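You operate a simulated robot arm through the tools that you are given. There is no shell and no other tool. Be economical: measure what you need, move in short steps, check, and stop when the job is done.

The job below is to be done with a simulated robot arm. You get a single attempt, and the scene is never put back.

TASK
Let the sealer cool, then swap its brown strip for the red one.
Fine: heat off, wait till HOT goes out; hang the brown strip on the white block; lock the red one with the yellow catch.

The check looks at the end state, three seconds after you hand in, the way a careful person would. Anything else that was tipped, shoved, dropped, spilled or broken makes it a failure.

THE ROBOT
A 7-joint arm with a two-finger parallel gripper, fixed in place. Base frame: the origin is at the foot of the arm, x ahead of it, y to its left, z up. Units: m, rad, N and s.
Its first joint turns from -2.897 to 2.897 rad. Payload 4.4 kg.
The TCP is the grasp point between the finger pads, 0.023 m short of the fingertips. In the tool frame z runs along the fingers and y along their closing line. The gripper opens to 0.094 m. The fingers are 0.038 m wide and 0.01 m thick; the gripper's body (0.054 by 0.096 m) begins 0.039 m behind the TCP.
Orientation is that of the tool frame in the base frame, as [roll, pitch, yaw] about the fixed x, y, z axes, in that order (R = Rz(yaw) Ry(pitch) Rx(roll)). With the fingers straight down and closing along the base's y, the tool's x points along the base's -x, its y along +y and its z along -z.

THE INTERFACE
- The arm moves only by the tool servo_tool. Its argument "moves" is one flat list of numbers, 7 for each row, row after row: the shift along the tool's x, y, z in m, then the turn, a rotation vector about the tool's x, y, z in degrees, then the finger opening in m, from 0 to 0.094. In form: [tx, ty, tz, wx, wy, wz, claw, tx, ty, tz, wx, wy, wz, claw, ...]. A call has 1 to 10 rows; each row is the pose to reach, as a shift and turn from the pose commanded when the call began, along the tool's axes at that moment. A row lasts 0.2 s, in which the tool goes at most 0.05 m and 0.15 rad; a call with a longer step from one row to the next is refused whole, and so is a gripper value outside its range. A pose out of reach is approached as far as the arm can. The call stops where the force on the tool passes 40 N (or 10 N more than at its start, if that is more) or the arm is blocked; 0.2 s more then pass. Each finger travels about 0.072 m/s and halts on what it meets, pressing with about 24 N; the grip force reading is that of the motor and also rises with nothing between the fingers. The clock runs only during rows and for 0.2 s after the last one: add rows that repeat a pose to give the fingers time. The reply holds the time, the measured pose of the TCP, the force on the tool along the base axes, the opening and the grip force, in the units named above and with some noise, and new pictures: "views" is both (left out), scene, wrist or none.
- Cameras (640 x 400 px; columns grow to the right, rows downward): "scene" is fixed at [0.2188, -0.5015, 1.685]; the picture's right is [0.58, -0.81, 0.00], its down [-0.46, -0.33, -0.82] and it looks along [0.67, 0.48, -0.57] (base axes); focal length 316 px, centre (320, 200). "wrist" rides on the gripper at [0.086, 0.016, -0.075] in the tool frame; the picture's right is [-0.18, 0.98, 0.00], its down [-0.58, -0.11, -0.81] and it looks along [-0.79, -0.15, 0.59] (tool axes); focal length 243 px, centre (320, 200). There is no depth. A picture from a camera that has moved, and an enlarged one, comes with that camera's place and axes in the base frame and with its lens.
- inspect(camera, box): a new picture of the part [left, top, right, bottom] of that camera's present view, enlarged. It takes no simulated time.
- close_job(): hands the job in; it is judged then, once.

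Go step by step. Nothing tells you positions but the pictures and the camera data: compare them with the known pose of the tool, close in by small moves and look again before you grip or let go. The budget is 120 turns and 170 pictures, counting those below and the enlarged ones. Unless the task says otherwise, let go and move clear before handing in, and close with one line.

The tools are called after "Call:" as a command line: name --argument value ..., lists and objects as JSON in quotes. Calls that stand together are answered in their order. servo_tool: Moves the arm, as the interface text tells. Its arguments: {"type":"object","properties":{"moves":{"type":"array","items":{"type":"number"}},"views":{"type":"string","enum":["both","scene","wrist","none"]}},"required":["moves"]} The other tools are called the same way: inspect (camera, box) takes an enlarged picture of a part of a camera's view; close_job () hands the job in.

At the start:

```text
time_s: 0.0
ee_pos: [0.6075, 0.4695, 1.2627]
orientation: [3.139, 0.0, 3.141]
ft_force: [-0.4, -0.2, 0.3]
finger_gap: 0.094
finger_force: 0.0
```

scene: 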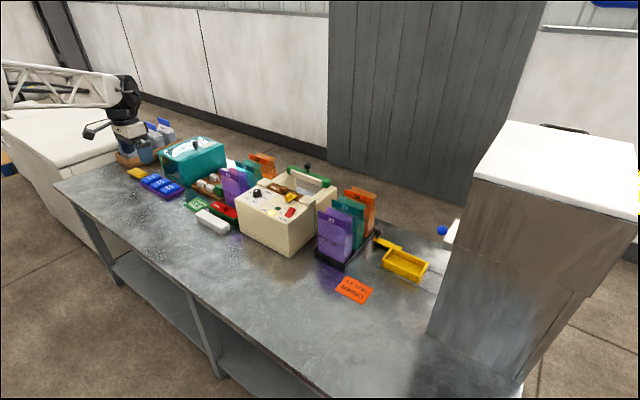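
wrist: 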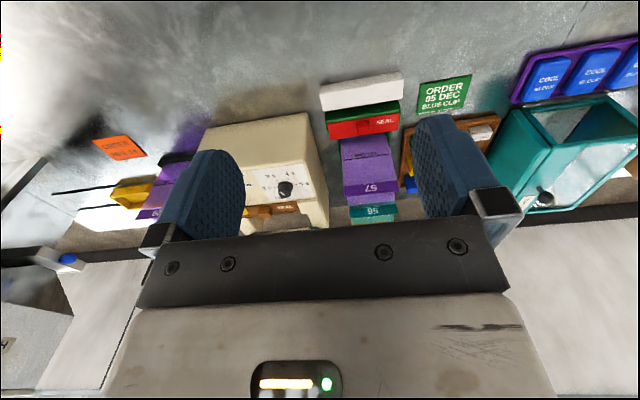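

I see a bench with a cream sealer in the middle, with a brown strip on it, and a white block and red strip near it. I'll look closer first.

Call:
inspect --camera "scene" --box '[220, 150, 350, 260]'

Call:
inspect --camera "scene" --box '[120, 130, 280, 240]'

Call:
inspect --camera "wrist" --box '[160, 60, 480, 260]'

```text
3.64 times, centred on (285, 205) of scene
camera zoom: at [0.2188, -0.5015, 1.685], right [0.58, -0.81, 0.0], down [-0.46, -0.33, -0.82], along [0.67, 0.48, -0.57], focal length 1149 px, centre (447, 182)
```

zoom: 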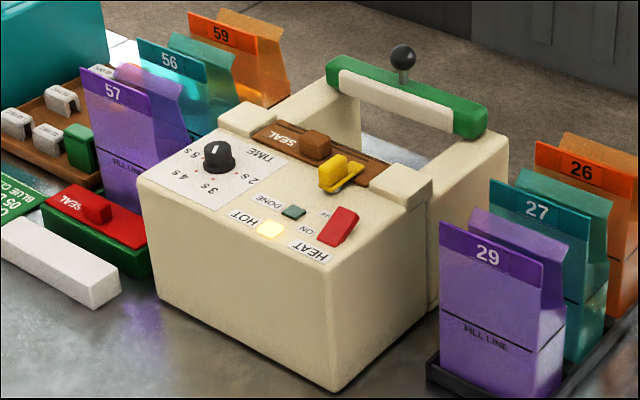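

```text
3.64 times, centred on (200, 185) of scene
camera zoom: at [0.2188, -0.5015, 1.685], right [0.58, -0.81, 0.0], down [-0.46, -0.33, -0.82], along [0.67, 0.48, -0.57], focal length 1149 px, centre (756, 254)
```

zoom: 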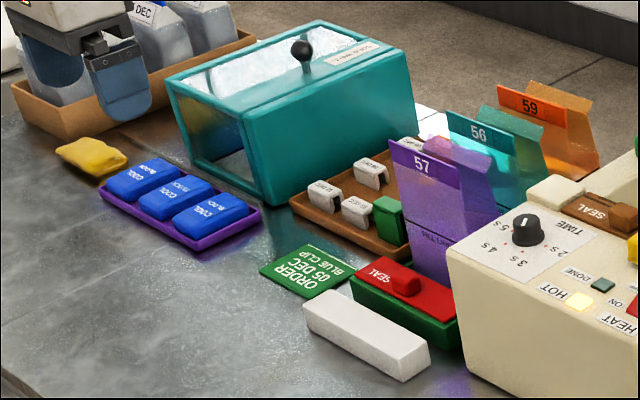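

```text
2.00 times, centred on (320, 160) of wrist
camera zoom: at [0.5213, 0.4849, 1.3379], right [0.18, 0.98, 0.0], down [0.58, -0.11, 0.81], along [0.79, -0.15, -0.59], focal length 485 px, centre (320, 280)
```

zoom: 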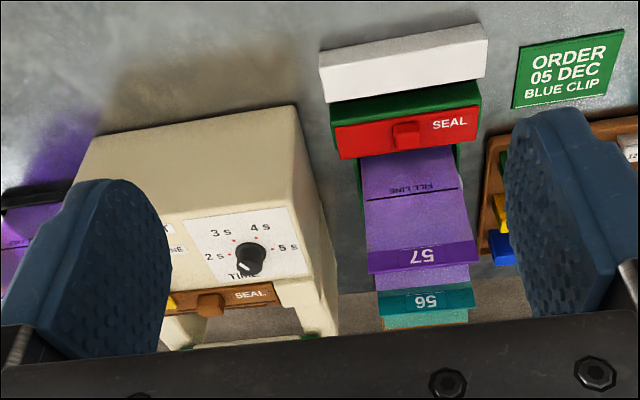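

The two camera views agree that the bench top is at about z≈0.795, not 0.653, so I'll work from that. The sealer body spans x 0.87–1.04 and y 0.11–0.39, with its top at about 0.97. I'll move the wrist camera over it for a closer look.

Call:
servo_tool --moves '[-0.025, -0.04, 0, 0, 0, 0, 0.094, -0.05, -0.08, 0, 0, 0, 0, 0.094, -0.075, -0.12, 0, 0, 0, 0, 0.094, -0.1, -0.16, 0, 0, 0, 0, 0.094, -0.125, -0.19, 0, 0, 0, 0, 0.094, -0.14, -0.22, 0, 0, 0, 0, 0.094]' --views "wrist"

Call:
inspect --camera "wrist" --box '[160, 0, 480, 200]'

Call:
inspect --camera "scene" --box '[250, 170, 320, 214]'

```text
time_s: 1.4
ee_pos: [0.7475, 0.2481, 1.2655]
orientation: [3.142, -0.002, -3.141]
ft_force: [-0.2, 0.0, 0.1]
finger_gap: 0.0939
finger_force: 0.1
camera wrist: at [0.6608, 0.2639, 1.34], right [0.18, 0.98, 0.0], down [0.58, -0.11, 0.81], along [0.79, -0.15, -0.59], focal length 243 px, centre (320, 200)
```

wrist: 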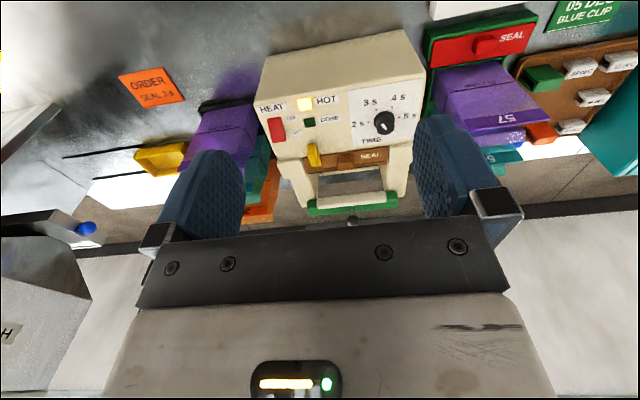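

```text
2.00 times, centred on (320, 100) of wrist
camera zoom: at [0.6608, 0.2639, 1.34], right [0.18, 0.98, 0.0], down [0.58, -0.11, 0.81], along [0.79, -0.15, -0.59], focal length 485 px, centre (320, 400)
```

zoom: 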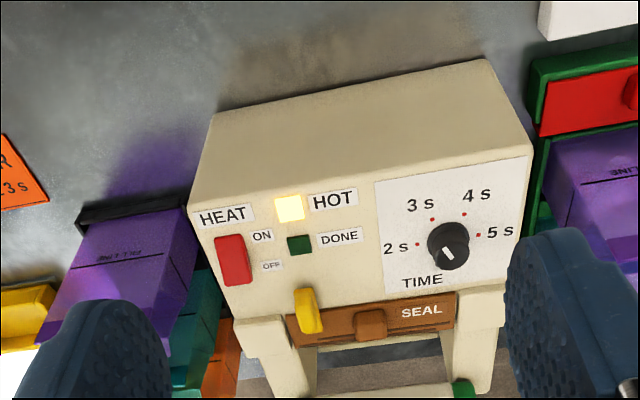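

```text
9.09 times, centred on (285, 192) of scene
camera zoom: at [0.2188, -0.5015, 1.685], right [0.58, -0.81, 0.0], down [-0.46, -0.33, -0.82], along [0.67, 0.48, -0.57], focal length 2871 px, centre (638, 273)
```

zoom: 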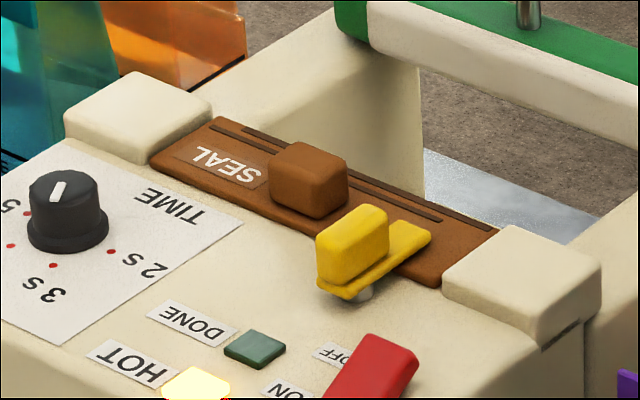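

The heater rocker's raised OFF end is at about (0.94, 0.138, 0.985) and its near ON end is pressed down. HOT is lit. I'll close the fingers and hover above the OFF end.

Call:
servo_tool --moves '[-0.04, -0.022, 0, 0, 0, 0, 0.07, -0.08, -0.044, 0, 0, 0, 0, 0.04, -0.12, -0.066, 0, 0, 0, 0, 0.01, -0.16, -0.088, 0, 0, 0, 0, 0, -0.2, -0.11, 0, 0, 0, 0, 0, -0.2, -0.11, 0.045, 0, 0, 0, 0, -0.2, -0.11, 0.09, 0, 0, 0, 0, -0.2, -0.11, 0.135, 0, 0, 0, 0, -0.2, -0.11, 0.17, 0, 0, 0, 0, -0.2, -0.11, 0.17, 0, 0, 0, 0]'

Call:
inspect --camera "scene" --box '[220, 120, 348, 200]'

Call:
inspect --camera "wrist" --box '[160, 0, 480, 200]'

```text
time_s: 3.6
ee_pos: [0.9476, 0.1391, 1.0945]
orientation: [3.141, 0.0, -3.141]
ft_force: [-0.2, 0.3, 0.0]
finger_gap: 0.0003
finger_force: 24.3
camera wrist: at [0.8622, 0.1554, 1.1701], right [0.18, 0.98, 0.0], down [0.58, -0.11, 0.81], along [0.79, -0.15, -0.59], focal length 243 px, centre (320, 200)
```

scene: 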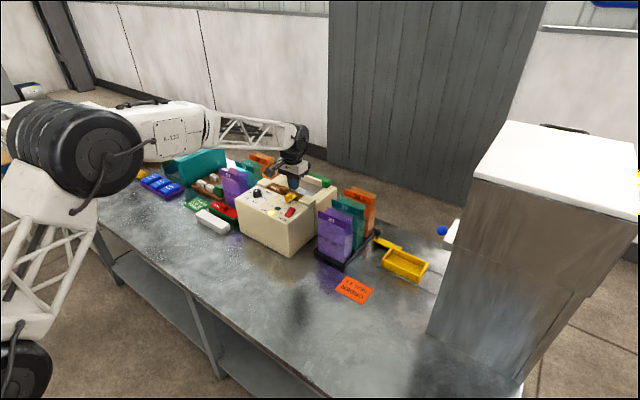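
wrist: 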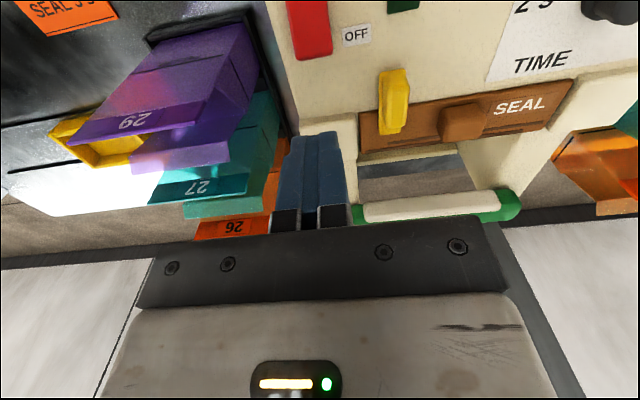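

```text
5.00 times, centred on (284, 160) of scene
camera zoom: at [0.2188, -0.5015, 1.685], right [0.58, -0.81, 0.0], down [-0.46, -0.33, -0.82], along [0.67, 0.48, -0.57], focal length 1579 px, centre (500, 400)
```

zoom: 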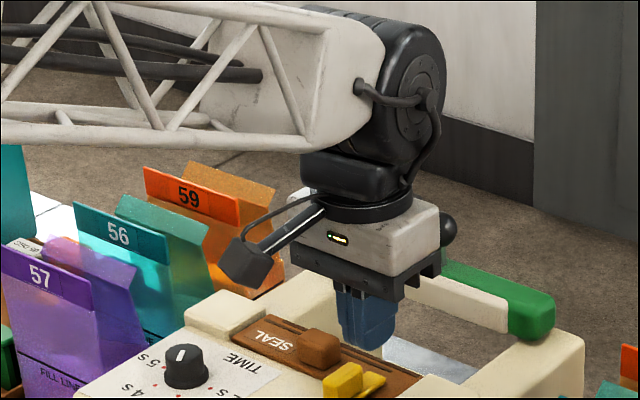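

```text
2.00 times, centred on (320, 100) of wrist
camera zoom: at [0.8622, 0.1554, 1.1701], right [0.18, 0.98, 0.0], down [0.58, -0.11, 0.81], along [0.79, -0.15, -0.59], focal length 485 px, centre (320, 400)
```

zoom: 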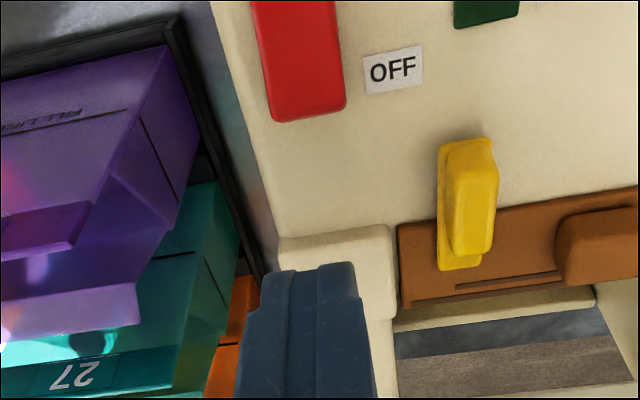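

The hand is over the OFF end of the rocker, which has its top at about z=0.981. I'll press down in small steps.

Call:
servo_tool --moves '[0, -0.003, 0.04, 0, 0, 0, 0, 0, -0.003, 0.08, 0, 0, 0, 0, 0, -0.003, 0.09, 0, 0, 0, 0, 0, -0.003, 0.095, 0, 0, 0, 0, 0, -0.003, 0.1, 0, 0, 0, 0, 0, -0.003, 0.103, 0, 0, 0, 0]' --views "wrist"

Call:
inspect --camera "scene" --box '[250, 165, 346, 225]'

```text
time_s: 4.4
ee_pos: [0.9498, 0.1366, 1.0158]
orientation: [-3.141, 0.01, -3.14]
ft_force: [1.3, 0.7, 4.4]
finger_gap: 0.0
finger_force: 24.1
stopped in row 3: the force on the tool passed its limit (the readings are from after the stop); the commanded pose is now the measured one
camera wrist: at [0.8623, 0.1529, 1.0899], right [0.18, 0.98, 0.0], down [0.57, -0.11, 0.81], along [0.8, -0.15, -0.59], focal length 243 px, centre (320, 200)
```

wrist: 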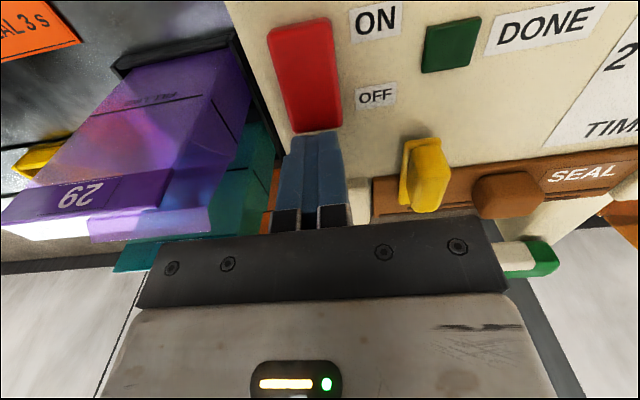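

```text
6.67 times, centred on (298, 195) of scene
camera zoom: at [0.2188, -0.5015, 1.685], right [0.58, -0.81, 0.0], down [-0.46, -0.33, -0.82], along [0.67, 0.48, -0.57], focal length 2106 px, centre (467, 233)
```

zoom: 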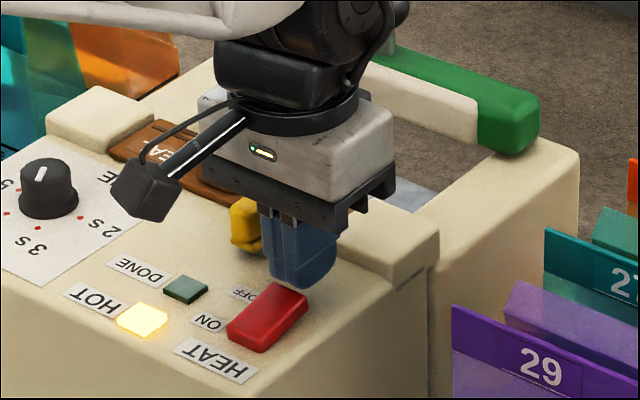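

The tool made contact at tip z≈0.993. I'll lift slightly and see whether the rocker tipped.

Call:
servo_tool --moves '[0, 0, -0.04, 0, 0, 0, 0, 0, 0, -0.08, 0, 0, 0, 0]' --views "none"

Call:
inspect --camera "scene" --box '[250, 170, 320, 214]'

Call:
inspect --camera "wrist" --box '[160, 0, 480, 200]'

```text
time_s: 5.0
ee_pos: [0.9475, 0.1379, 1.0933]
orientation: [-3.141, 0.005, 3.14]
ft_force: [-0.5, 0.5, -1.2]
finger_gap: 0.0001
finger_force: 24.0
```

```text
9.09 times, centred on (285, 192) of scene
camera zoom: at [0.2188, -0.5015, 1.685], right [0.58, -0.81, 0.0], down [-0.46, -0.33, -0.82], along [0.67, 0.48, -0.57], focal length 2871 px, centre (638, 273)
```

zoom: 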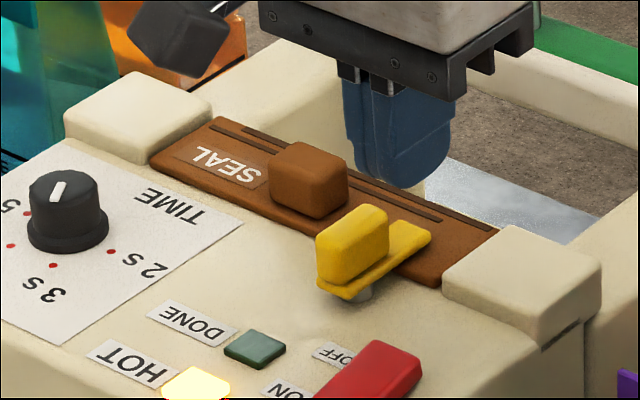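

```text
2.00 times, centred on (320, 100) of wrist
camera zoom: at [0.8617, 0.1541, 1.168], right [0.18, 0.98, 0.0], down [0.58, -0.11, 0.81], along [0.8, -0.15, -0.59], focal length 485 px, centre (320, 400)
```

zoom: 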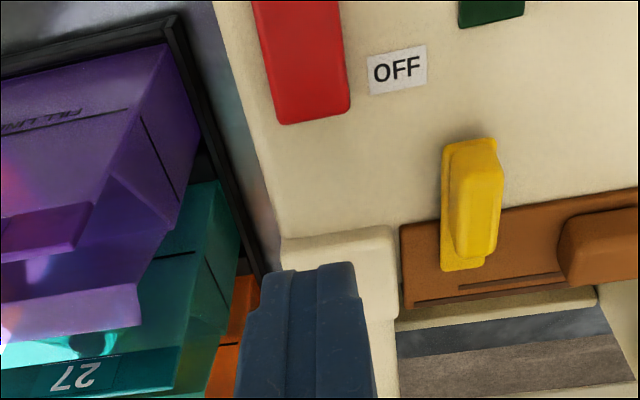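

Call:
inspect --camera "scene" --box '[256, 195, 304, 225]'

```text
13.33 times, centred on (280, 210) of scene
camera zoom: at [0.2188, -0.5015, 1.685], right [0.58, -0.81, 0.0], down [-0.46, -0.33, -0.82], along [0.67, 0.48, -0.57], focal length 4211 px, centre (853, 67)
```

zoom: 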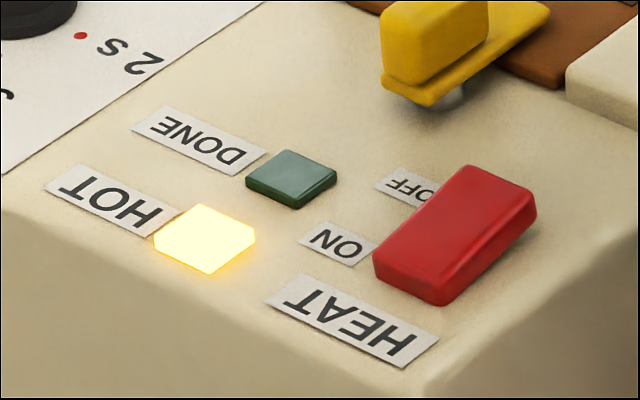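

The rocker seems to have shifted a bit, but I can't be sure from this angle. I'll back off for a clear view and let some time pass.

Call:
servo_tool --moves '[0.04, 0, -0.02, 0, 0, 0, 0.03, 0.08, 0, -0.04, 0, 0, 0, 0.06, 0.12, 0.03, -0.05, 0, 0, 0, 0.09, 0.12, 0.03, -0.05, 0, 0, 0, 0.09, 0.12, 0.03, -0.05, 0, 0, 0, 0.09]' --views "none"

Call:
inspect --camera "wrist" --box '[200, 0, 440, 150]'

```text
refused: row 3 steps farther than a row can; nothing moved
```

```text
2.67 times, centred on (320, 75) of wrist
camera zoom: at [0.8617, 0.1541, 1.168], right [0.18, 0.98, 0.0], down [0.58, -0.11, 0.81], along [0.8, -0.15, -0.59], focal length 647 px, centre (320, 533)
```

zoom: 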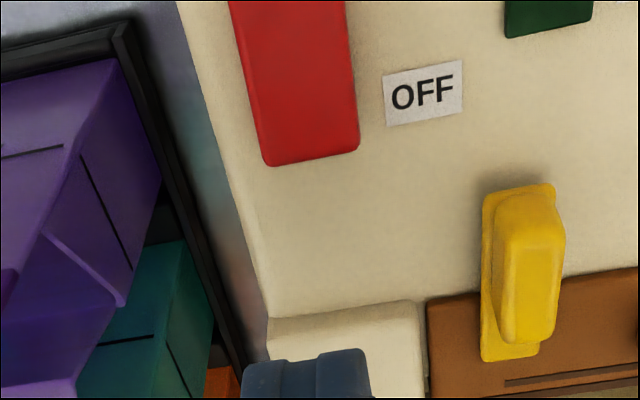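

Call:
servo_tool --moves '[0.04, 0, -0.02, 0, 0, 0, 0.03, 0.08, 0.01, -0.03, 0, 0, 0, 0.06, 0.12, 0.02, -0.04, 0, 0, 0, 0.09, 0.12, 0.03, -0.05, 0, 0, 0, 0.09, 0.12, 0.03, -0.05, 0, 0, 0, 0.09]' --views "none"

Call:
inspect --camera "wrist" --box '[200, 0, 440, 150]'

```text
time_s: 6.2
ee_pos: [0.8274, 0.1685, 1.1426]
orientation: [3.14, 0.006, -3.141]
ft_force: [0.4, 0.2, -0.1]
finger_gap: 0.0898
finger_force: 0.1
```

```text
2.67 times, centred on (320, 75) of wrist
camera zoom: at [0.7413, 0.1834, 1.2172], right [0.18, 0.98, 0.0], down [0.58, -0.11, 0.81], along [0.8, -0.15, -0.59], focal length 647 px, centre (320, 533)
```

zoom: 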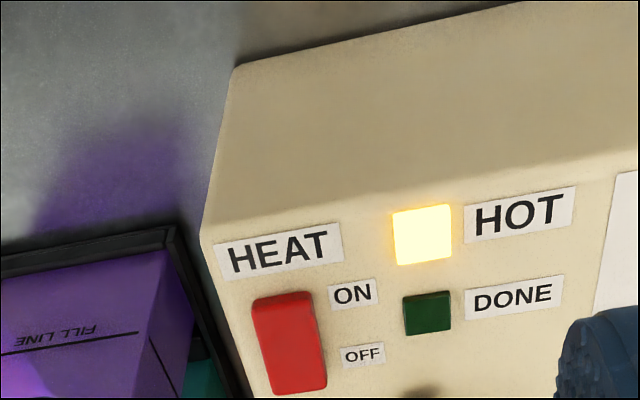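

The rocker's slope changed, but it may not have gone all the way over. I'll press the OFF end again, slowly, and read the force.

Call:
servo_tool --moves '[-0.04, -0.01, 0, 0, 0, 0, 0.06, -0.08, -0.02, 0, 0, 0, 0, 0.03, -0.12, -0.032, 0, 0, 0, 0, 0, -0.12, -0.032, 0.04, 0, 0, 0, 0, -0.12, -0.032, 0.08, 0, 0, 0, 0, -0.12, -0.032, 0.11, 0, 0, 0, 0, -0.12, -0.032, 0.12, 0, 0, 0, 0, -0.12, -0.032, 0.124, 0, 0, 0, 0, -0.12, -0.032, 0.127, 0, 0, 0, 0, -0.12, -0.032, 0.13, 0, 0, 0, 0]' --views "none"

Call:
inspect --camera "scene" --box '[256, 195, 304, 225]'

```text
time_s: 8.4
ee_pos: [0.9486, 0.1359, 1.0158]
orientation: [3.139, 0.011, -3.138]
ft_force: [-6.5, 0.4, 10.1]
finger_gap: 0.0
finger_force: 24.4
```

```text
13.33 times, centred on (280, 210) of scene
camera zoom: at [0.2188, -0.5015, 1.685], right [0.58, -0.81, 0.0], down [-0.46, -0.33, -0.82], along [0.67, 0.48, -0.57], focal length 4211 px, centre (853, 67)
```

zoom: 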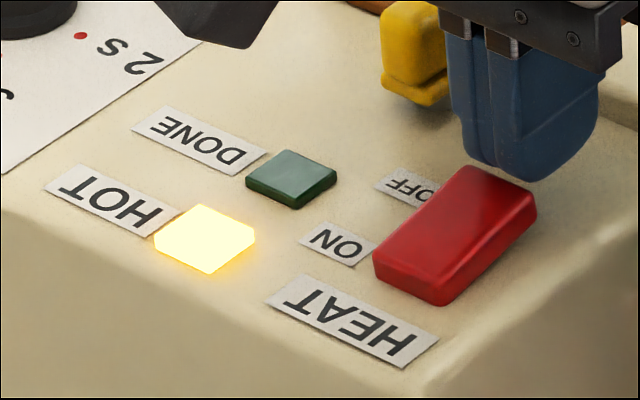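

Call:
servo_tool --moves '[0, 0, -0.01, 0, 0, 0, 0, 0.005, 0, -0.01, 0, 0, 0, 0, 0.005, 0, -0.002, 0, 0, 0, 0, 0.005, 0, 0.002, 0, 0, 0, 0, 0.005, 0, 0.005, 0, 0, 0, 0, 0.005, 0, 0.008, 0, 0, 0, 0, 0.005, 0, 0.011, 0, 0, 0, 0]' --views "none"

Call:
inspect --camera "scene" --box '[256, 195, 304, 225]'

```text
time_s: 9.6
ee_pos: [0.9452, 0.1352, 1.0151]
orientation: [3.141, 0.014, -3.14]
ft_force: [0.1, 0.1, 6.9]
finger_gap: 0.0001
finger_force: 23.9
stopped in row 5: the force on the tool passed its limit (the readings are from after the stop); the commanded pose is now the measured one
```

```text
13.33 times, centred on (280, 210) of scene
camera zoom: at [0.2188, -0.5015, 1.685], right [0.58, -0.81, 0.0], down [-0.46, -0.33, -0.82], along [0.67, 0.48, -0.57], focal length 4211 px, centre (853, 67)
```

zoom: 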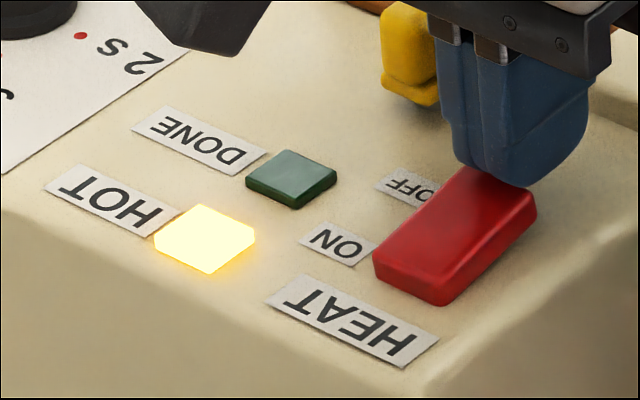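

It took 40 N without moving, so the rocker is at its OFF stop. I'll retreat and survey the white and green blocks while the sealer cools.

Call:
servo_tool --moves '[0, 0, -0.045, 0, 0, 0, 0, 0, 0, -0.09, 0, 0, 0, 0.02, 0.02, 0.0, -0.13, 0, 0, 0, 0.05, 0.05, 0.03, -0.13, 0, 0, 0, 0.09, 0.08, 0.06, -0.13, 0, 0, 0, 0.09, 0.11, 0.1, -0.13, 0, 0, 0, 0.09, 0.14, 0.14, -0.13, 0, 0, 0, 0.09, 0.17, 0.18, -0.13, 0, 0, 0, 0.09, 0.2, 0.215, -0.13, 0, 0, 0, 0.09, 0.225, 0.25, -0.13, 0, 0, 0, 0.09]' --views "both"

Call:
inspect --camera "wrist" --box '[200, 0, 520, 200]'

Call:
inspect --camera "scene" --box '[180, 180, 276, 240]'

```text
time_s: 11.8
ee_pos: [0.7161, 0.3831, 1.1397]
orientation: [3.14, 0.012, 3.141]
ft_force: [-0.5, 0.0, -0.8]
finger_gap: 0.0898
finger_force: 0.0
camera wrist: at [0.6294, 0.4002, 1.2141], right [0.18, 0.98, 0.0], down [0.57, -0.11, 0.81], along [0.8, -0.15, -0.58], focal length 243 px, centre (320, 200)
```

scene: 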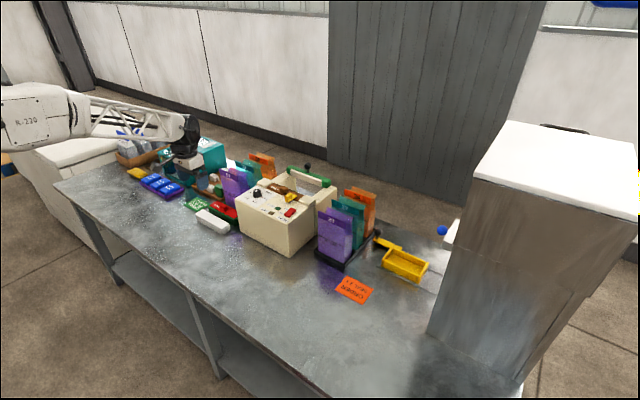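
wrist: 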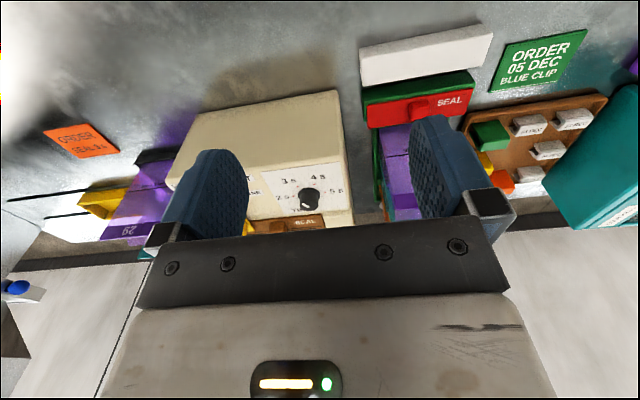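

```text
2.00 times, centred on (360, 100) of wrist
camera zoom: at [0.6294, 0.4002, 1.2141], right [0.18, 0.98, 0.0], down [0.57, -0.11, 0.81], along [0.8, -0.15, -0.58], focal length 485 px, centre (240, 400)
```

zoom: 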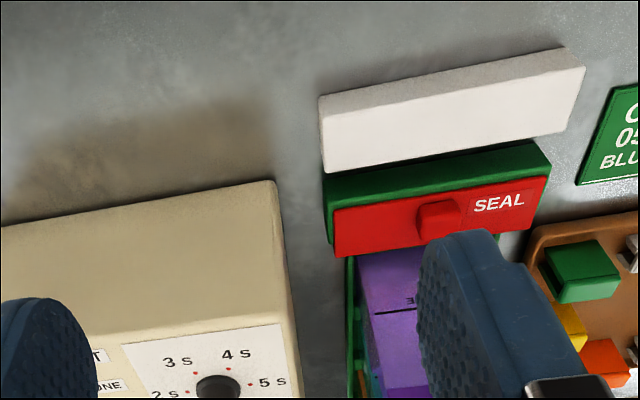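

```text
6.67 times, centred on (228, 210) of scene
camera zoom: at [0.2188, -0.5015, 1.685], right [0.58, -0.81, 0.0], down [-0.46, -0.33, -0.82], along [0.67, 0.48, -0.57], focal length 2106 px, centre (933, 133)
```

zoom: 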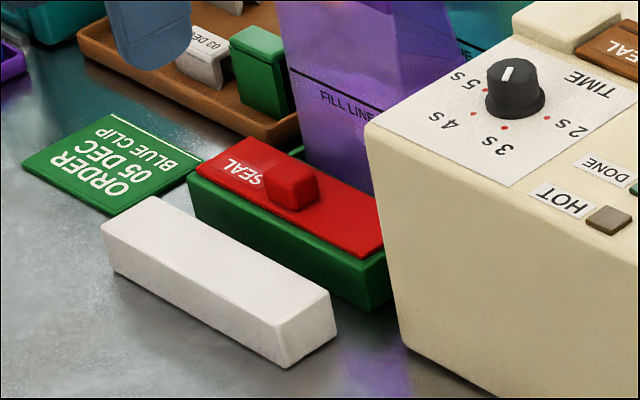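

HOT is now out. Next is the yellow catch at about (0.978, 0.193), whose fin runs along x. I'll hover above it with the fingers partly open.

Call:
servo_tool --moves '[-0.035, -0.027, 0, 0, -0.35, 0, 0.08, -0.07, -0.054, 0, 0, -0.69, 0, 0.07, -0.105, -0.081, 0, 0, -0.69, 0, 0.06, -0.14, -0.108, 0, 0, -0.69, 0, 0.05, -0.175, -0.135, 0, 0, -0.69, 0, 0.04, -0.21, -0.162, 0, 0, -0.69, 0, 0.04, -0.24, -0.185, 0, 0, -0.69, 0, 0.04, -0.262, -0.19, 0.03, 0, -0.69, 0, 0.04, -0.262, -0.19, 0.065, 0, -0.69, 0, 0.04, -0.262, -0.19, 0.065, 0, -0.69, 0, 0.04]' --views "wrist"

Call:
inspect --camera "wrist" --box '[220, 60, 460, 210]'

Call:
inspect --camera "scene" --box '[250, 160, 330, 210]'

```text
time_s: 13.9
ee_pos: [0.9806, 0.1944, 1.0813]
orientation: [3.14, 0.024, -3.141]
ft_force: [0.2, -0.3, 0.1]
finger_gap: 0.0401
finger_force: 0.0
camera wrist: at [0.8939, 0.2099, 1.1542], right [0.18, 0.98, 0.01], down [0.56, -0.11, 0.82], along [0.81, -0.15, -0.57], focal length 243 px, centre (320, 200)
```

wrist: 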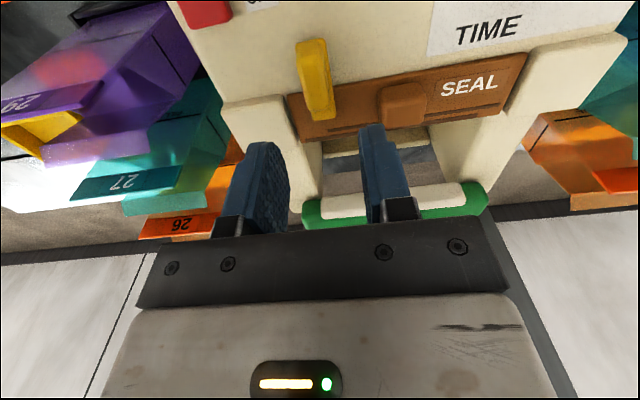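

```text
2.67 times, centred on (340, 135) of wrist
camera zoom: at [0.8939, 0.2099, 1.1542], right [0.18, 0.98, 0.01], down [0.56, -0.11, 0.82], along [0.81, -0.15, -0.57], focal length 647 px, centre (267, 373)
```

zoom: 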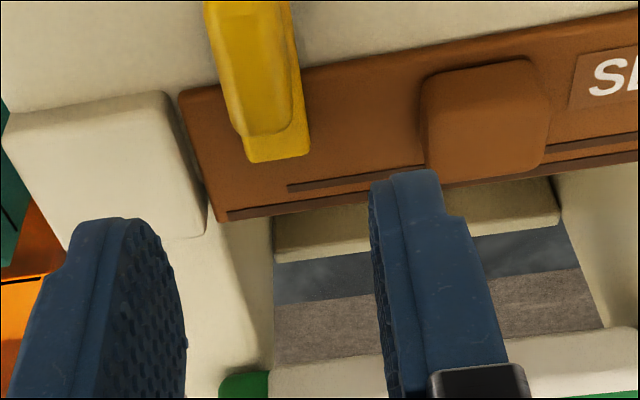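

```text
8.00 times, centred on (290, 185) of scene
camera zoom: at [0.2188, -0.5015, 1.685], right [0.58, -0.81, 0.0], down [-0.46, -0.33, -0.82], along [0.67, 0.48, -0.57], focal length 2527 px, centre (560, 320)
```

zoom: 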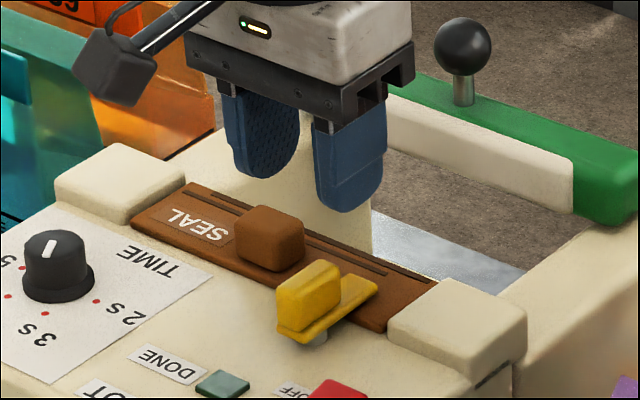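

The fin spans x 0.955–1.0 at y≈0.192, and its top is at about z=1.003. I'll fix the small tilt and descend to just above it.

Call:
servo_tool --moves '[0.004, -0.0015, 0.02, 0, 0.7, 0, 0.04, 0.004, -0.0015, 0.035, 0, 1.37, 0, 0.04, 0.004, -0.0015, 0.05, 0, 1.37, 0, 0.04, 0.004, -0.0015, 0.05, 0, 1.37, 0, 0.04]' --views "none"

Call:
inspect --camera "wrist" --box '[220, 40, 460, 190]'

Call:
inspect --camera "scene" --box '[250, 165, 330, 215]'

```text
time_s: 14.9
ee_pos: [0.978, 0.1926, 1.0313]
orientation: [3.14, -0.002, 3.14]
ft_force: [0.9, 0.4, 0.1]
finger_gap: 0.04
finger_force: 0.1
```

```text
2.67 times, centred on (340, 115) of wrist
camera zoom: at [0.8923, 0.2096, 1.1059], right [0.18, 0.98, 0.0], down [0.58, -0.11, 0.81], along [0.79, -0.15, -0.59], focal length 647 px, centre (267, 427)
```

zoom: 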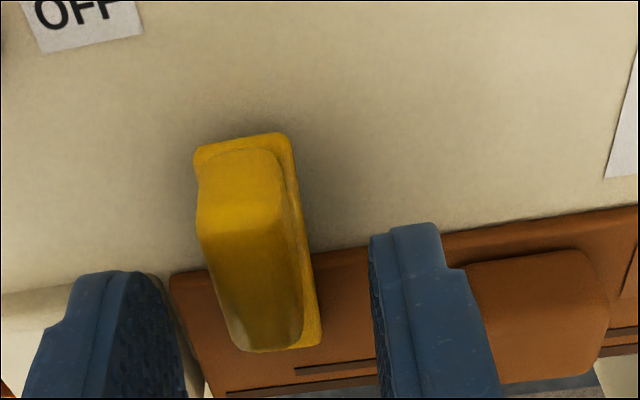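

```text
8.00 times, centred on (290, 190) of scene
camera zoom: at [0.2188, -0.5015, 1.685], right [0.58, -0.81, 0.0], down [-0.46, -0.33, -0.82], along [0.67, 0.48, -0.57], focal length 2527 px, centre (560, 280)
```

zoom: 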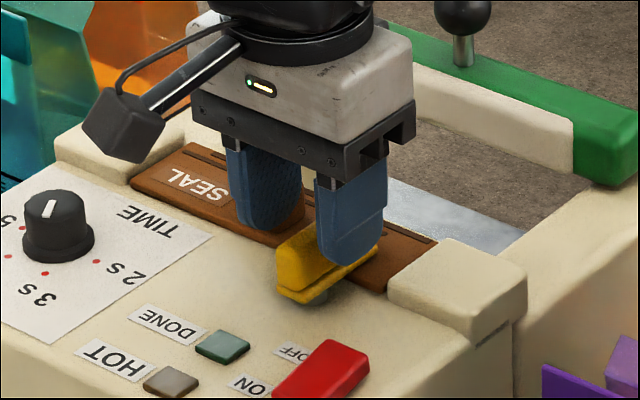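

The fin is between the fingers, slightly toward −y. I'll lower 20 mm and close gently.

Call:
servo_tool --moves '[0, -0.002, 0.007, 0, 0, 0, 0.04, 0, -0.002, 0.014, 0, 0, 0, 0.04, 0, -0.002, 0.019, 0, 0, 0, 0.04, 0, -0.002, 0.019, 0, 0, 0, 0.03, 0, -0.002, 0.019, 0, 0, 0, 0.02, 0, -0.002, 0.019, 0, 0, 0, 0.01, 0, -0.002, 0.019, 0, 0, 0, 0.01]' --views "none"

Call:
inspect --camera "wrist" --box '[220, 40, 460, 190]'

Call:
inspect --camera "scene" --box '[250, 165, 330, 215]'

```text
time_s: 16.6
ee_pos: [0.9777, 0.1914, 1.011]
orientation: [3.14, 0.001, 3.141]
ft_force: [-3.2, -6.8, 0.4]
finger_gap: 0.02
finger_force: 44.8
```

```text
2.67 times, centred on (340, 115) of wrist
camera zoom: at [0.8914, 0.208, 1.0859], right [0.18, 0.98, 0.0], down [0.58, -0.11, 0.81], along [0.79, -0.15, -0.59], focal length 647 px, centre (267, 427)
```

zoom: 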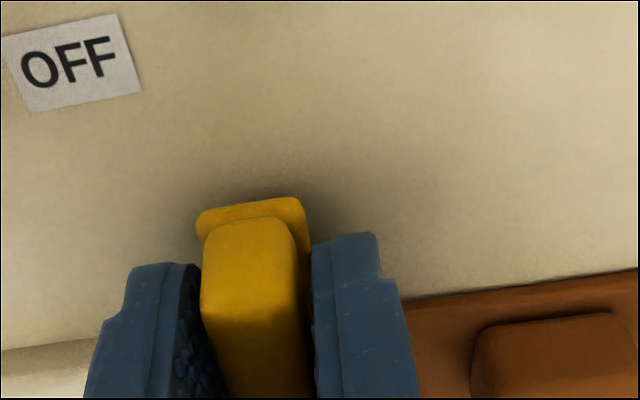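

```text
8.00 times, centred on (290, 190) of scene
camera zoom: at [0.2188, -0.5015, 1.685], right [0.58, -0.81, 0.0], down [-0.46, -0.33, -0.82], along [0.67, 0.48, -0.57], focal length 2527 px, centre (560, 280)
```

zoom: 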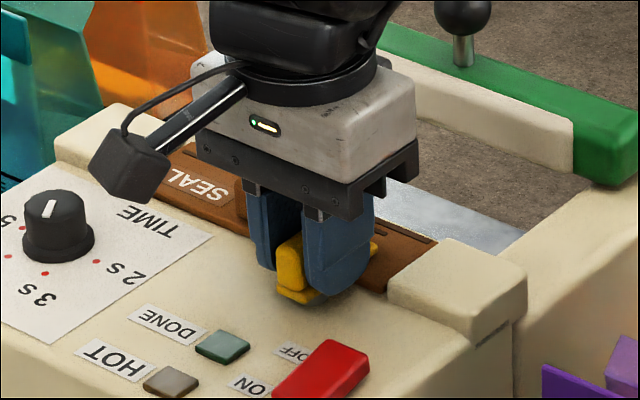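

I have hold of the catch fin, about 20 mm wide. I'll test whether it turns by rotating about the finger axis so the tongue swings toward −y.

Call:
servo_tool --moves '[0, 0, 0, 0, 0, 5, 0.01, 0, 0, 0, 0, 0, 10, 0.01, 0, 0, 0, 0, 0, 15, 0.01]' --views "none"

Call:
inspect --camera "wrist" --box '[220, 40, 460, 190]'

Call:
inspect --camera "scene" --box '[250, 165, 330, 215]'

```text
time_s: 17.4
ee_pos: [0.9771, 0.1935, 1.0099]
orientation: [3.14, 0.0, 2.878]
ft_force: [-11.9, -7.7, -2.6]
finger_gap: 0.0284
finger_force: 45.2
```

```text
2.67 times, centred on (340, 115) of wrist
camera zoom: at [0.8982, 0.23, 1.0861], right [0.43, 0.9, 0.0], down [0.53, -0.26, 0.81], along [0.73, -0.35, -0.59], focal length 647 px, centre (267, 427)
```

zoom: 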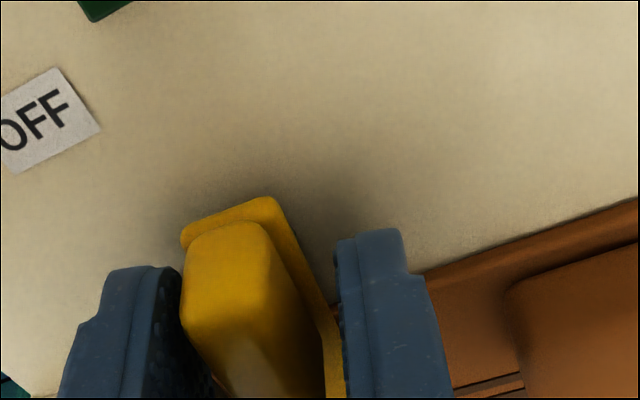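

```text
8.00 times, centred on (290, 190) of scene
camera zoom: at [0.2188, -0.5015, 1.685], right [0.58, -0.81, 0.0], down [-0.46, -0.33, -0.82], along [0.67, 0.48, -0.57], focal length 2527 px, centre (560, 280)
```

zoom: 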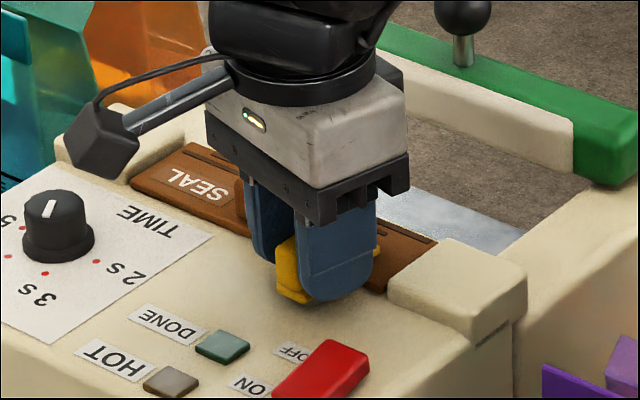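

The catch didn't turn that way and the fingers spread instead. I'll go back and try the other direction gently.

Call:
servo_tool --moves '[0, 0, 0, 0, 0, -5, 0.01, 0, 0, 0, 0, 0, -10, 0.01, 0, -0.002, 0, 0, 0, -15, 0.01, 0, -0.002, 0, 0, 0, -15, 0.01, 0, -0.002, 0, 0, 0, -20, 0.01, 0, -0.002, 0, 0, 0, -25, 0.01, 0, -0.002, 0, 0, 0, -30, 0.01]' --views "none"

Call:
inspect --camera "wrist" --box '[220, 40, 460, 190]'

Call:
inspect --camera "scene" --box '[250, 165, 330, 215]'

```text
time_s: 18.5
ee_pos: [0.9784, 0.1925, 1.0109]
orientation: [3.137, 0.002, -3.081]
ft_force: [12.1, 9.3, -3.2]
finger_gap: 0.0201
finger_force: 45.0
stopped in row 5: the force on the tool passed its limit (the readings are from after the stop); the commanded pose is now the measured one
```

```text
2.67 times, centred on (340, 115) of wrist
camera zoom: at [0.8905, 0.2029, 1.086], right [0.12, 0.99, 0.0], down [0.59, -0.08, 0.81], along [0.8, -0.1, -0.59], focal length 647 px, centre (267, 427)
```

zoom: 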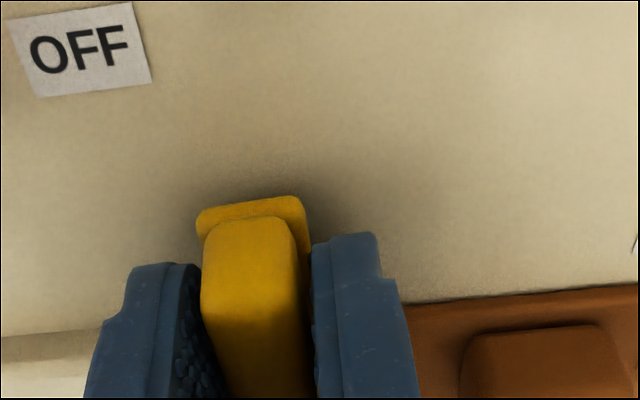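

```text
8.00 times, centred on (290, 190) of scene
camera zoom: at [0.2188, -0.5015, 1.685], right [0.58, -0.81, 0.0], down [-0.46, -0.33, -0.82], along [0.67, 0.48, -0.57], focal length 2527 px, centre (560, 280)
```

zoom: 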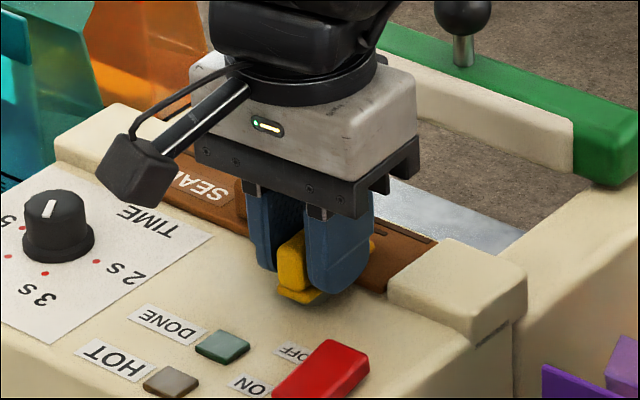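

It follows counter-clockwise: the gap stayed at 20 mm as I turned. I'll continue that way in small steps.

Call:
servo_tool --moves '[0, 0, 0, 0, 0, -3, 0.012, 0, 0, 0, 0, 0, -6, 0.012, 0, 0, 0, 0, 0, -9, 0.012, 0, 0, 0, 0, 0, -12, 0.012]' --views "none"

Call:
inspect --camera "wrist" --box '[220, 40, 460, 190]'

```text
time_s: 19.5
ee_pos: [0.9771, 0.1941, 1.0104]
orientation: [3.141, 0.002, -2.872]
ft_force: [-8.3, 35.7, -3.6]
finger_gap: 0.02
finger_force: 44.9
```

```text
2.67 times, centred on (340, 115) of wrist
camera zoom: at [0.8901, 0.1851, 1.086], right [-0.09, 1.0, 0.0], down [0.59, 0.05, 0.81], along [0.8, 0.07, -0.59], focal length 647 px, centre (267, 427)
```

zoom: 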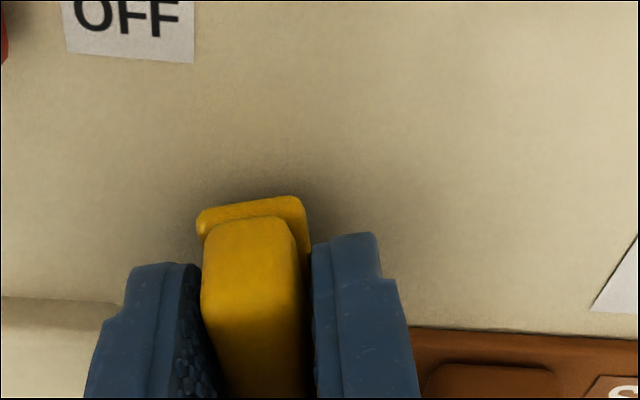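

The catch turns with the fingers, and the side force suggests its pivot is about 10 mm toward −x from the grip point. I'll follow an arc about that pivot.

Call:
servo_tool --moves '[0.0004, 0.0018, 0, 0, 0, -3, 0.012, 0.0012, 0.0027, 0, 0, 0, -10, 0.012, 0.0015, 0.0036, 0, 0, 0, -15, 0.012, 0.0017, 0.0044, 0, 0, 0, -20, 0.012, 0.002, 0.0052, 0, 0, 0, -25, 0.012, 0.0024, 0.0059, 0, 0, 0, -30, 0.012]' --views "none"

Call:
inspect --camera "wrist" --box '[220, 40, 460, 190]'

```text
time_s: 20.7
ee_pos: [0.9753, 0.1937, 1.0106]
orientation: [-3.141, 0.004, -2.489]
ft_force: [17.3, -2.2, -5.1]
finger_gap: 0.0197
finger_force: 45.0
stopped in row 5: the force on the tool passed its limit (the readings are from after the stop); the commanded pose is now the measured one
```

```text
2.67 times, centred on (340, 115) of wrist
camera zoom: at [0.8973, 0.1535, 1.086], right [-0.45, 0.89, 0.0], down [0.52, 0.27, 0.81], along [0.72, 0.36, -0.59], focal length 647 px, centre (267, 427)
```

zoom: 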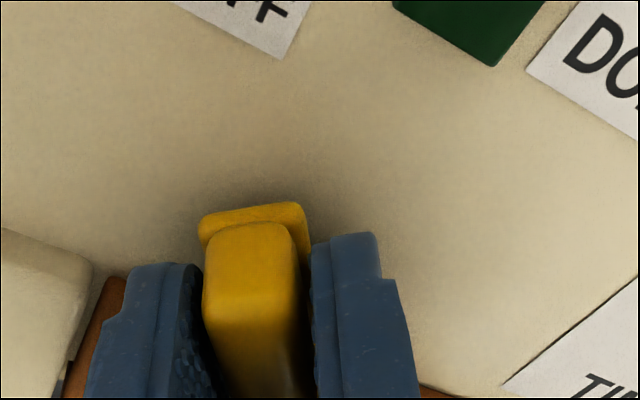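

Call:
servo_tool --moves '[0, 0.0005, 0, 0, 0, -5, 0.014, 0.0001, 0.0011, 0, 0, 0, -12, 0.014, 0.0003, 0.0017, 0, 0, 0, -19, 0.014, 0.0006, 0.0024, 0, 0, 0, -26, 0.014, 0.0009, 0.0028, 0, 0, 0, -33, 0.014, 0.0012, 0.0033, 0, 0, 0, -40, 0.014]' --views "none"

Call:
inspect --camera "wrist" --box '[220, 40, 460, 190]'

Call:
inspect --camera "scene" --box '[250, 165, 330, 215]'

```text
time_s: 21.4
ee_pos: [0.9747, 0.1943, 1.0106]
orientation: [-3.139, 0.003, -2.237]
ft_force: [14.0, -4.3, -4.3]
finger_gap: 0.0199
finger_force: 44.8
stopped in row 3: the force on the tool passed its limit (the readings are from after the stop); the commanded pose is now the measured one
```

```text
2.67 times, centred on (340, 115) of wrist
camera zoom: at [0.9092, 0.1356, 1.086], right [-0.66, 0.75, 0.0], down [0.44, 0.39, 0.81], along [0.61, 0.53, -0.59], focal length 647 px, centre (267, 427)
```

zoom: 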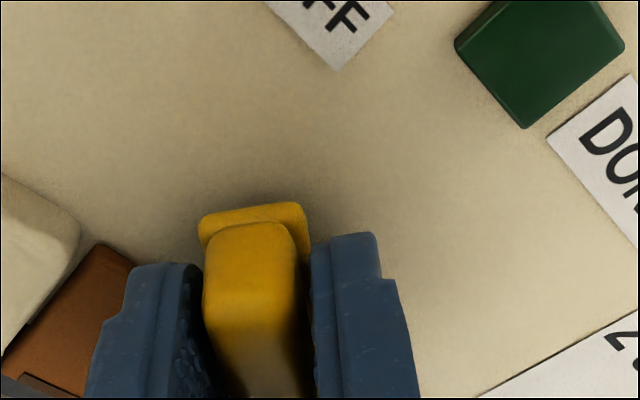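

```text
8.00 times, centred on (290, 190) of scene
camera zoom: at [0.2188, -0.5015, 1.685], right [0.58, -0.81, 0.0], down [-0.46, -0.33, -0.82], along [0.67, 0.48, -0.57], focal length 2527 px, centre (560, 280)
```

zoom: 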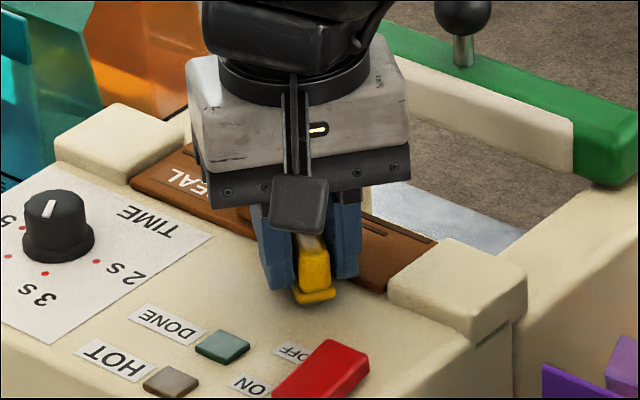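

Call:
servo_tool --moves '[0, 0, 0, 0, 0, -4, 0.016, 0, 0, 0, 0, 0, -10, 0.016, 0, 0, 0, 0, 0, -16, 0.016, 0, 0, 0, 0, 0, -22, 0.016, 0, 0, 0, 0, 0, -28, 0.016, 0, 0, 0, 0, 0, -34, 0.016, 0, 0, 0, 0, 0, -38, 0.016]' --views "none"

Call:
inspect --camera "scene" --box '[250, 165, 330, 215]'

Call:
inspect --camera "wrist" --box '[160, 10, 480, 210]'

```text
time_s: 23.0
ee_pos: [0.9734, 0.1934, 1.0118]
orientation: [-3.138, 0.001, -1.572]
ft_force: [-24.1, -9.7, -5.9]
finger_gap: 0.0199
finger_force: 44.7
```

```text
8.00 times, centred on (290, 190) of scene
camera zoom: at [0.2188, -0.5015, 1.685], right [0.58, -0.81, 0.0], down [-0.46, -0.33, -0.82], along [0.67, 0.48, -0.57], focal length 2527 px, centre (560, 280)
```

zoom: 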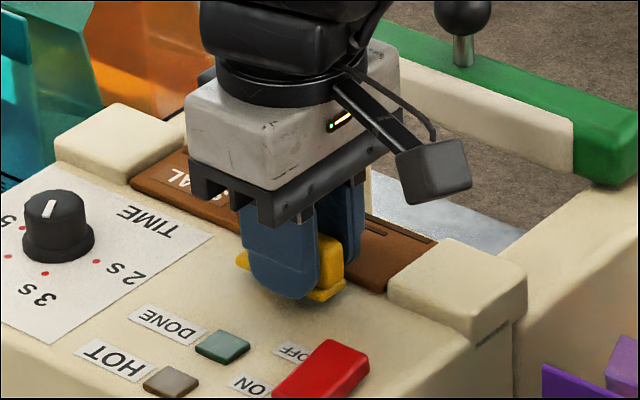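

```text
2.00 times, centred on (320, 110) of wrist
camera zoom: at [0.9579, 0.1076, 1.0862], right [-0.98, 0.18, 0.0], down [0.11, 0.58, 0.81], along [0.15, 0.79, -0.59], focal length 485 px, centre (320, 380)
```

zoom: 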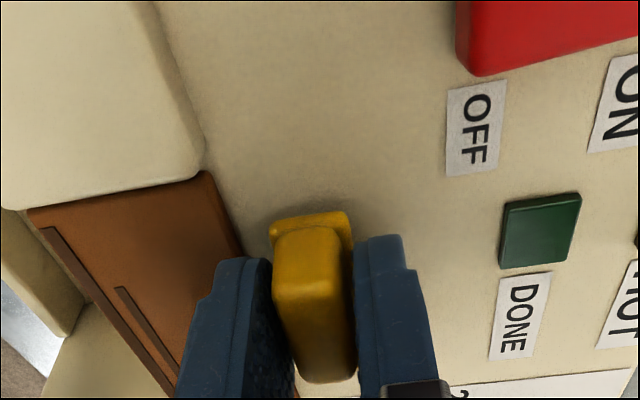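

The catch is turned 90° and its tongue is clear of the strip. I'll release, lift, and turn back.

Call:
servo_tool --moves '[0, 0, 0, 0, 0, 0, 0.03, 0, 0, 0, 0, 0, 0, 0.034, 0, 0, -0.03, 0, 0, 0, 0.034, 0, 0, -0.07, 0, 0, 0, 0.034, 0, 0, -0.07, 0, 0, 8, 0.04, 0, 0, -0.07, 0, 0, 16, 0.05, 0, 0, -0.07, 0, 0, 24, 0.06, 0, 0, -0.07, 0, 0, 32, 0.06, 0, 0, -0.07, 0, 0, 40, 0.06, 0, 0, -0.07, 0, 0, 48, 0.06]' --views "none"

Call:
servo_tool --moves '[0, 0, 0, 0, 0, 8, 0.06, 0, 0, 0, 0, 0, 16, 0.06, 0, 0, 0, 0, 0, 24, 0.06, 0, 0, 0, 0, 0, 32, 0.06, 0, 0, 0, 0, 0, 40, 0.06, 0, 0, 0, 0, 0, 42, 0.06]' --views "none"

Call:
inspect --camera "scene" --box '[250, 165, 330, 215]'

Call:
inspect --camera "wrist" --box '[200, 10, 520, 210]'

```text
time_s: 25.2
ee_pos: [0.9749, 0.1939, 1.0816]
orientation: [-3.14, 0.004, -2.413]
ft_force: [0.6, 0.5, -0.5]
finger_gap: 0.06
finger_force: 0.2
```

```text
time_s: 26.6
ee_pos: [0.9742, 0.1947, 1.0811]
orientation: [3.142, 0.005, 3.138]
ft_force: [-0.4, -0.4, -0.9]
finger_gap: 0.0599
finger_force: 0.0
```

```text
8.00 times, centred on (290, 190) of scene
camera zoom: at [0.2188, -0.5015, 1.685], right [0.58, -0.81, 0.0], down [-0.46, -0.33, -0.82], along [0.67, 0.48, -0.57], focal length 2527 px, centre (560, 280)
```

zoom: 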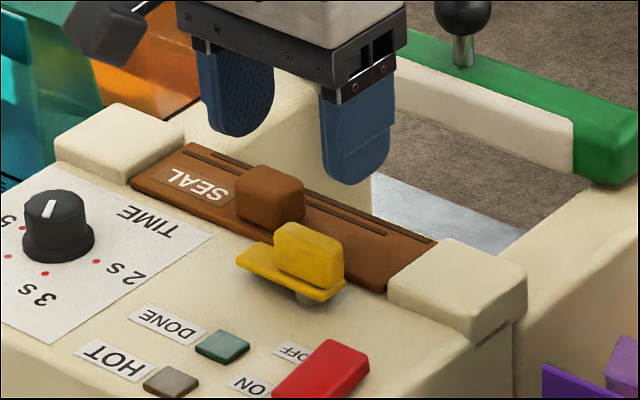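

```text
2.00 times, centred on (360, 110) of wrist
camera zoom: at [0.8885, 0.2101, 1.1564], right [0.19, 0.98, 0.0], down [0.58, -0.11, 0.81], along [0.79, -0.15, -0.59], focal length 485 px, centre (240, 380)
```

zoom: 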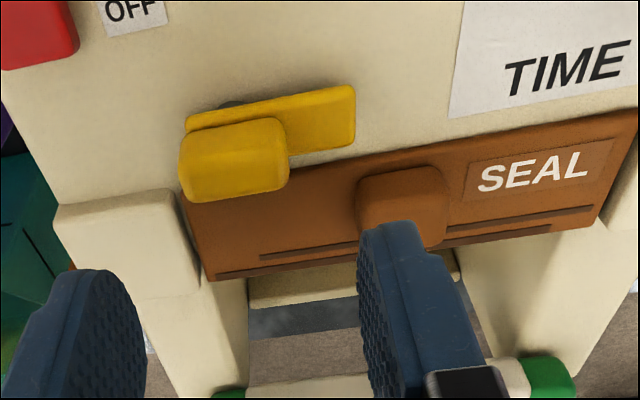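

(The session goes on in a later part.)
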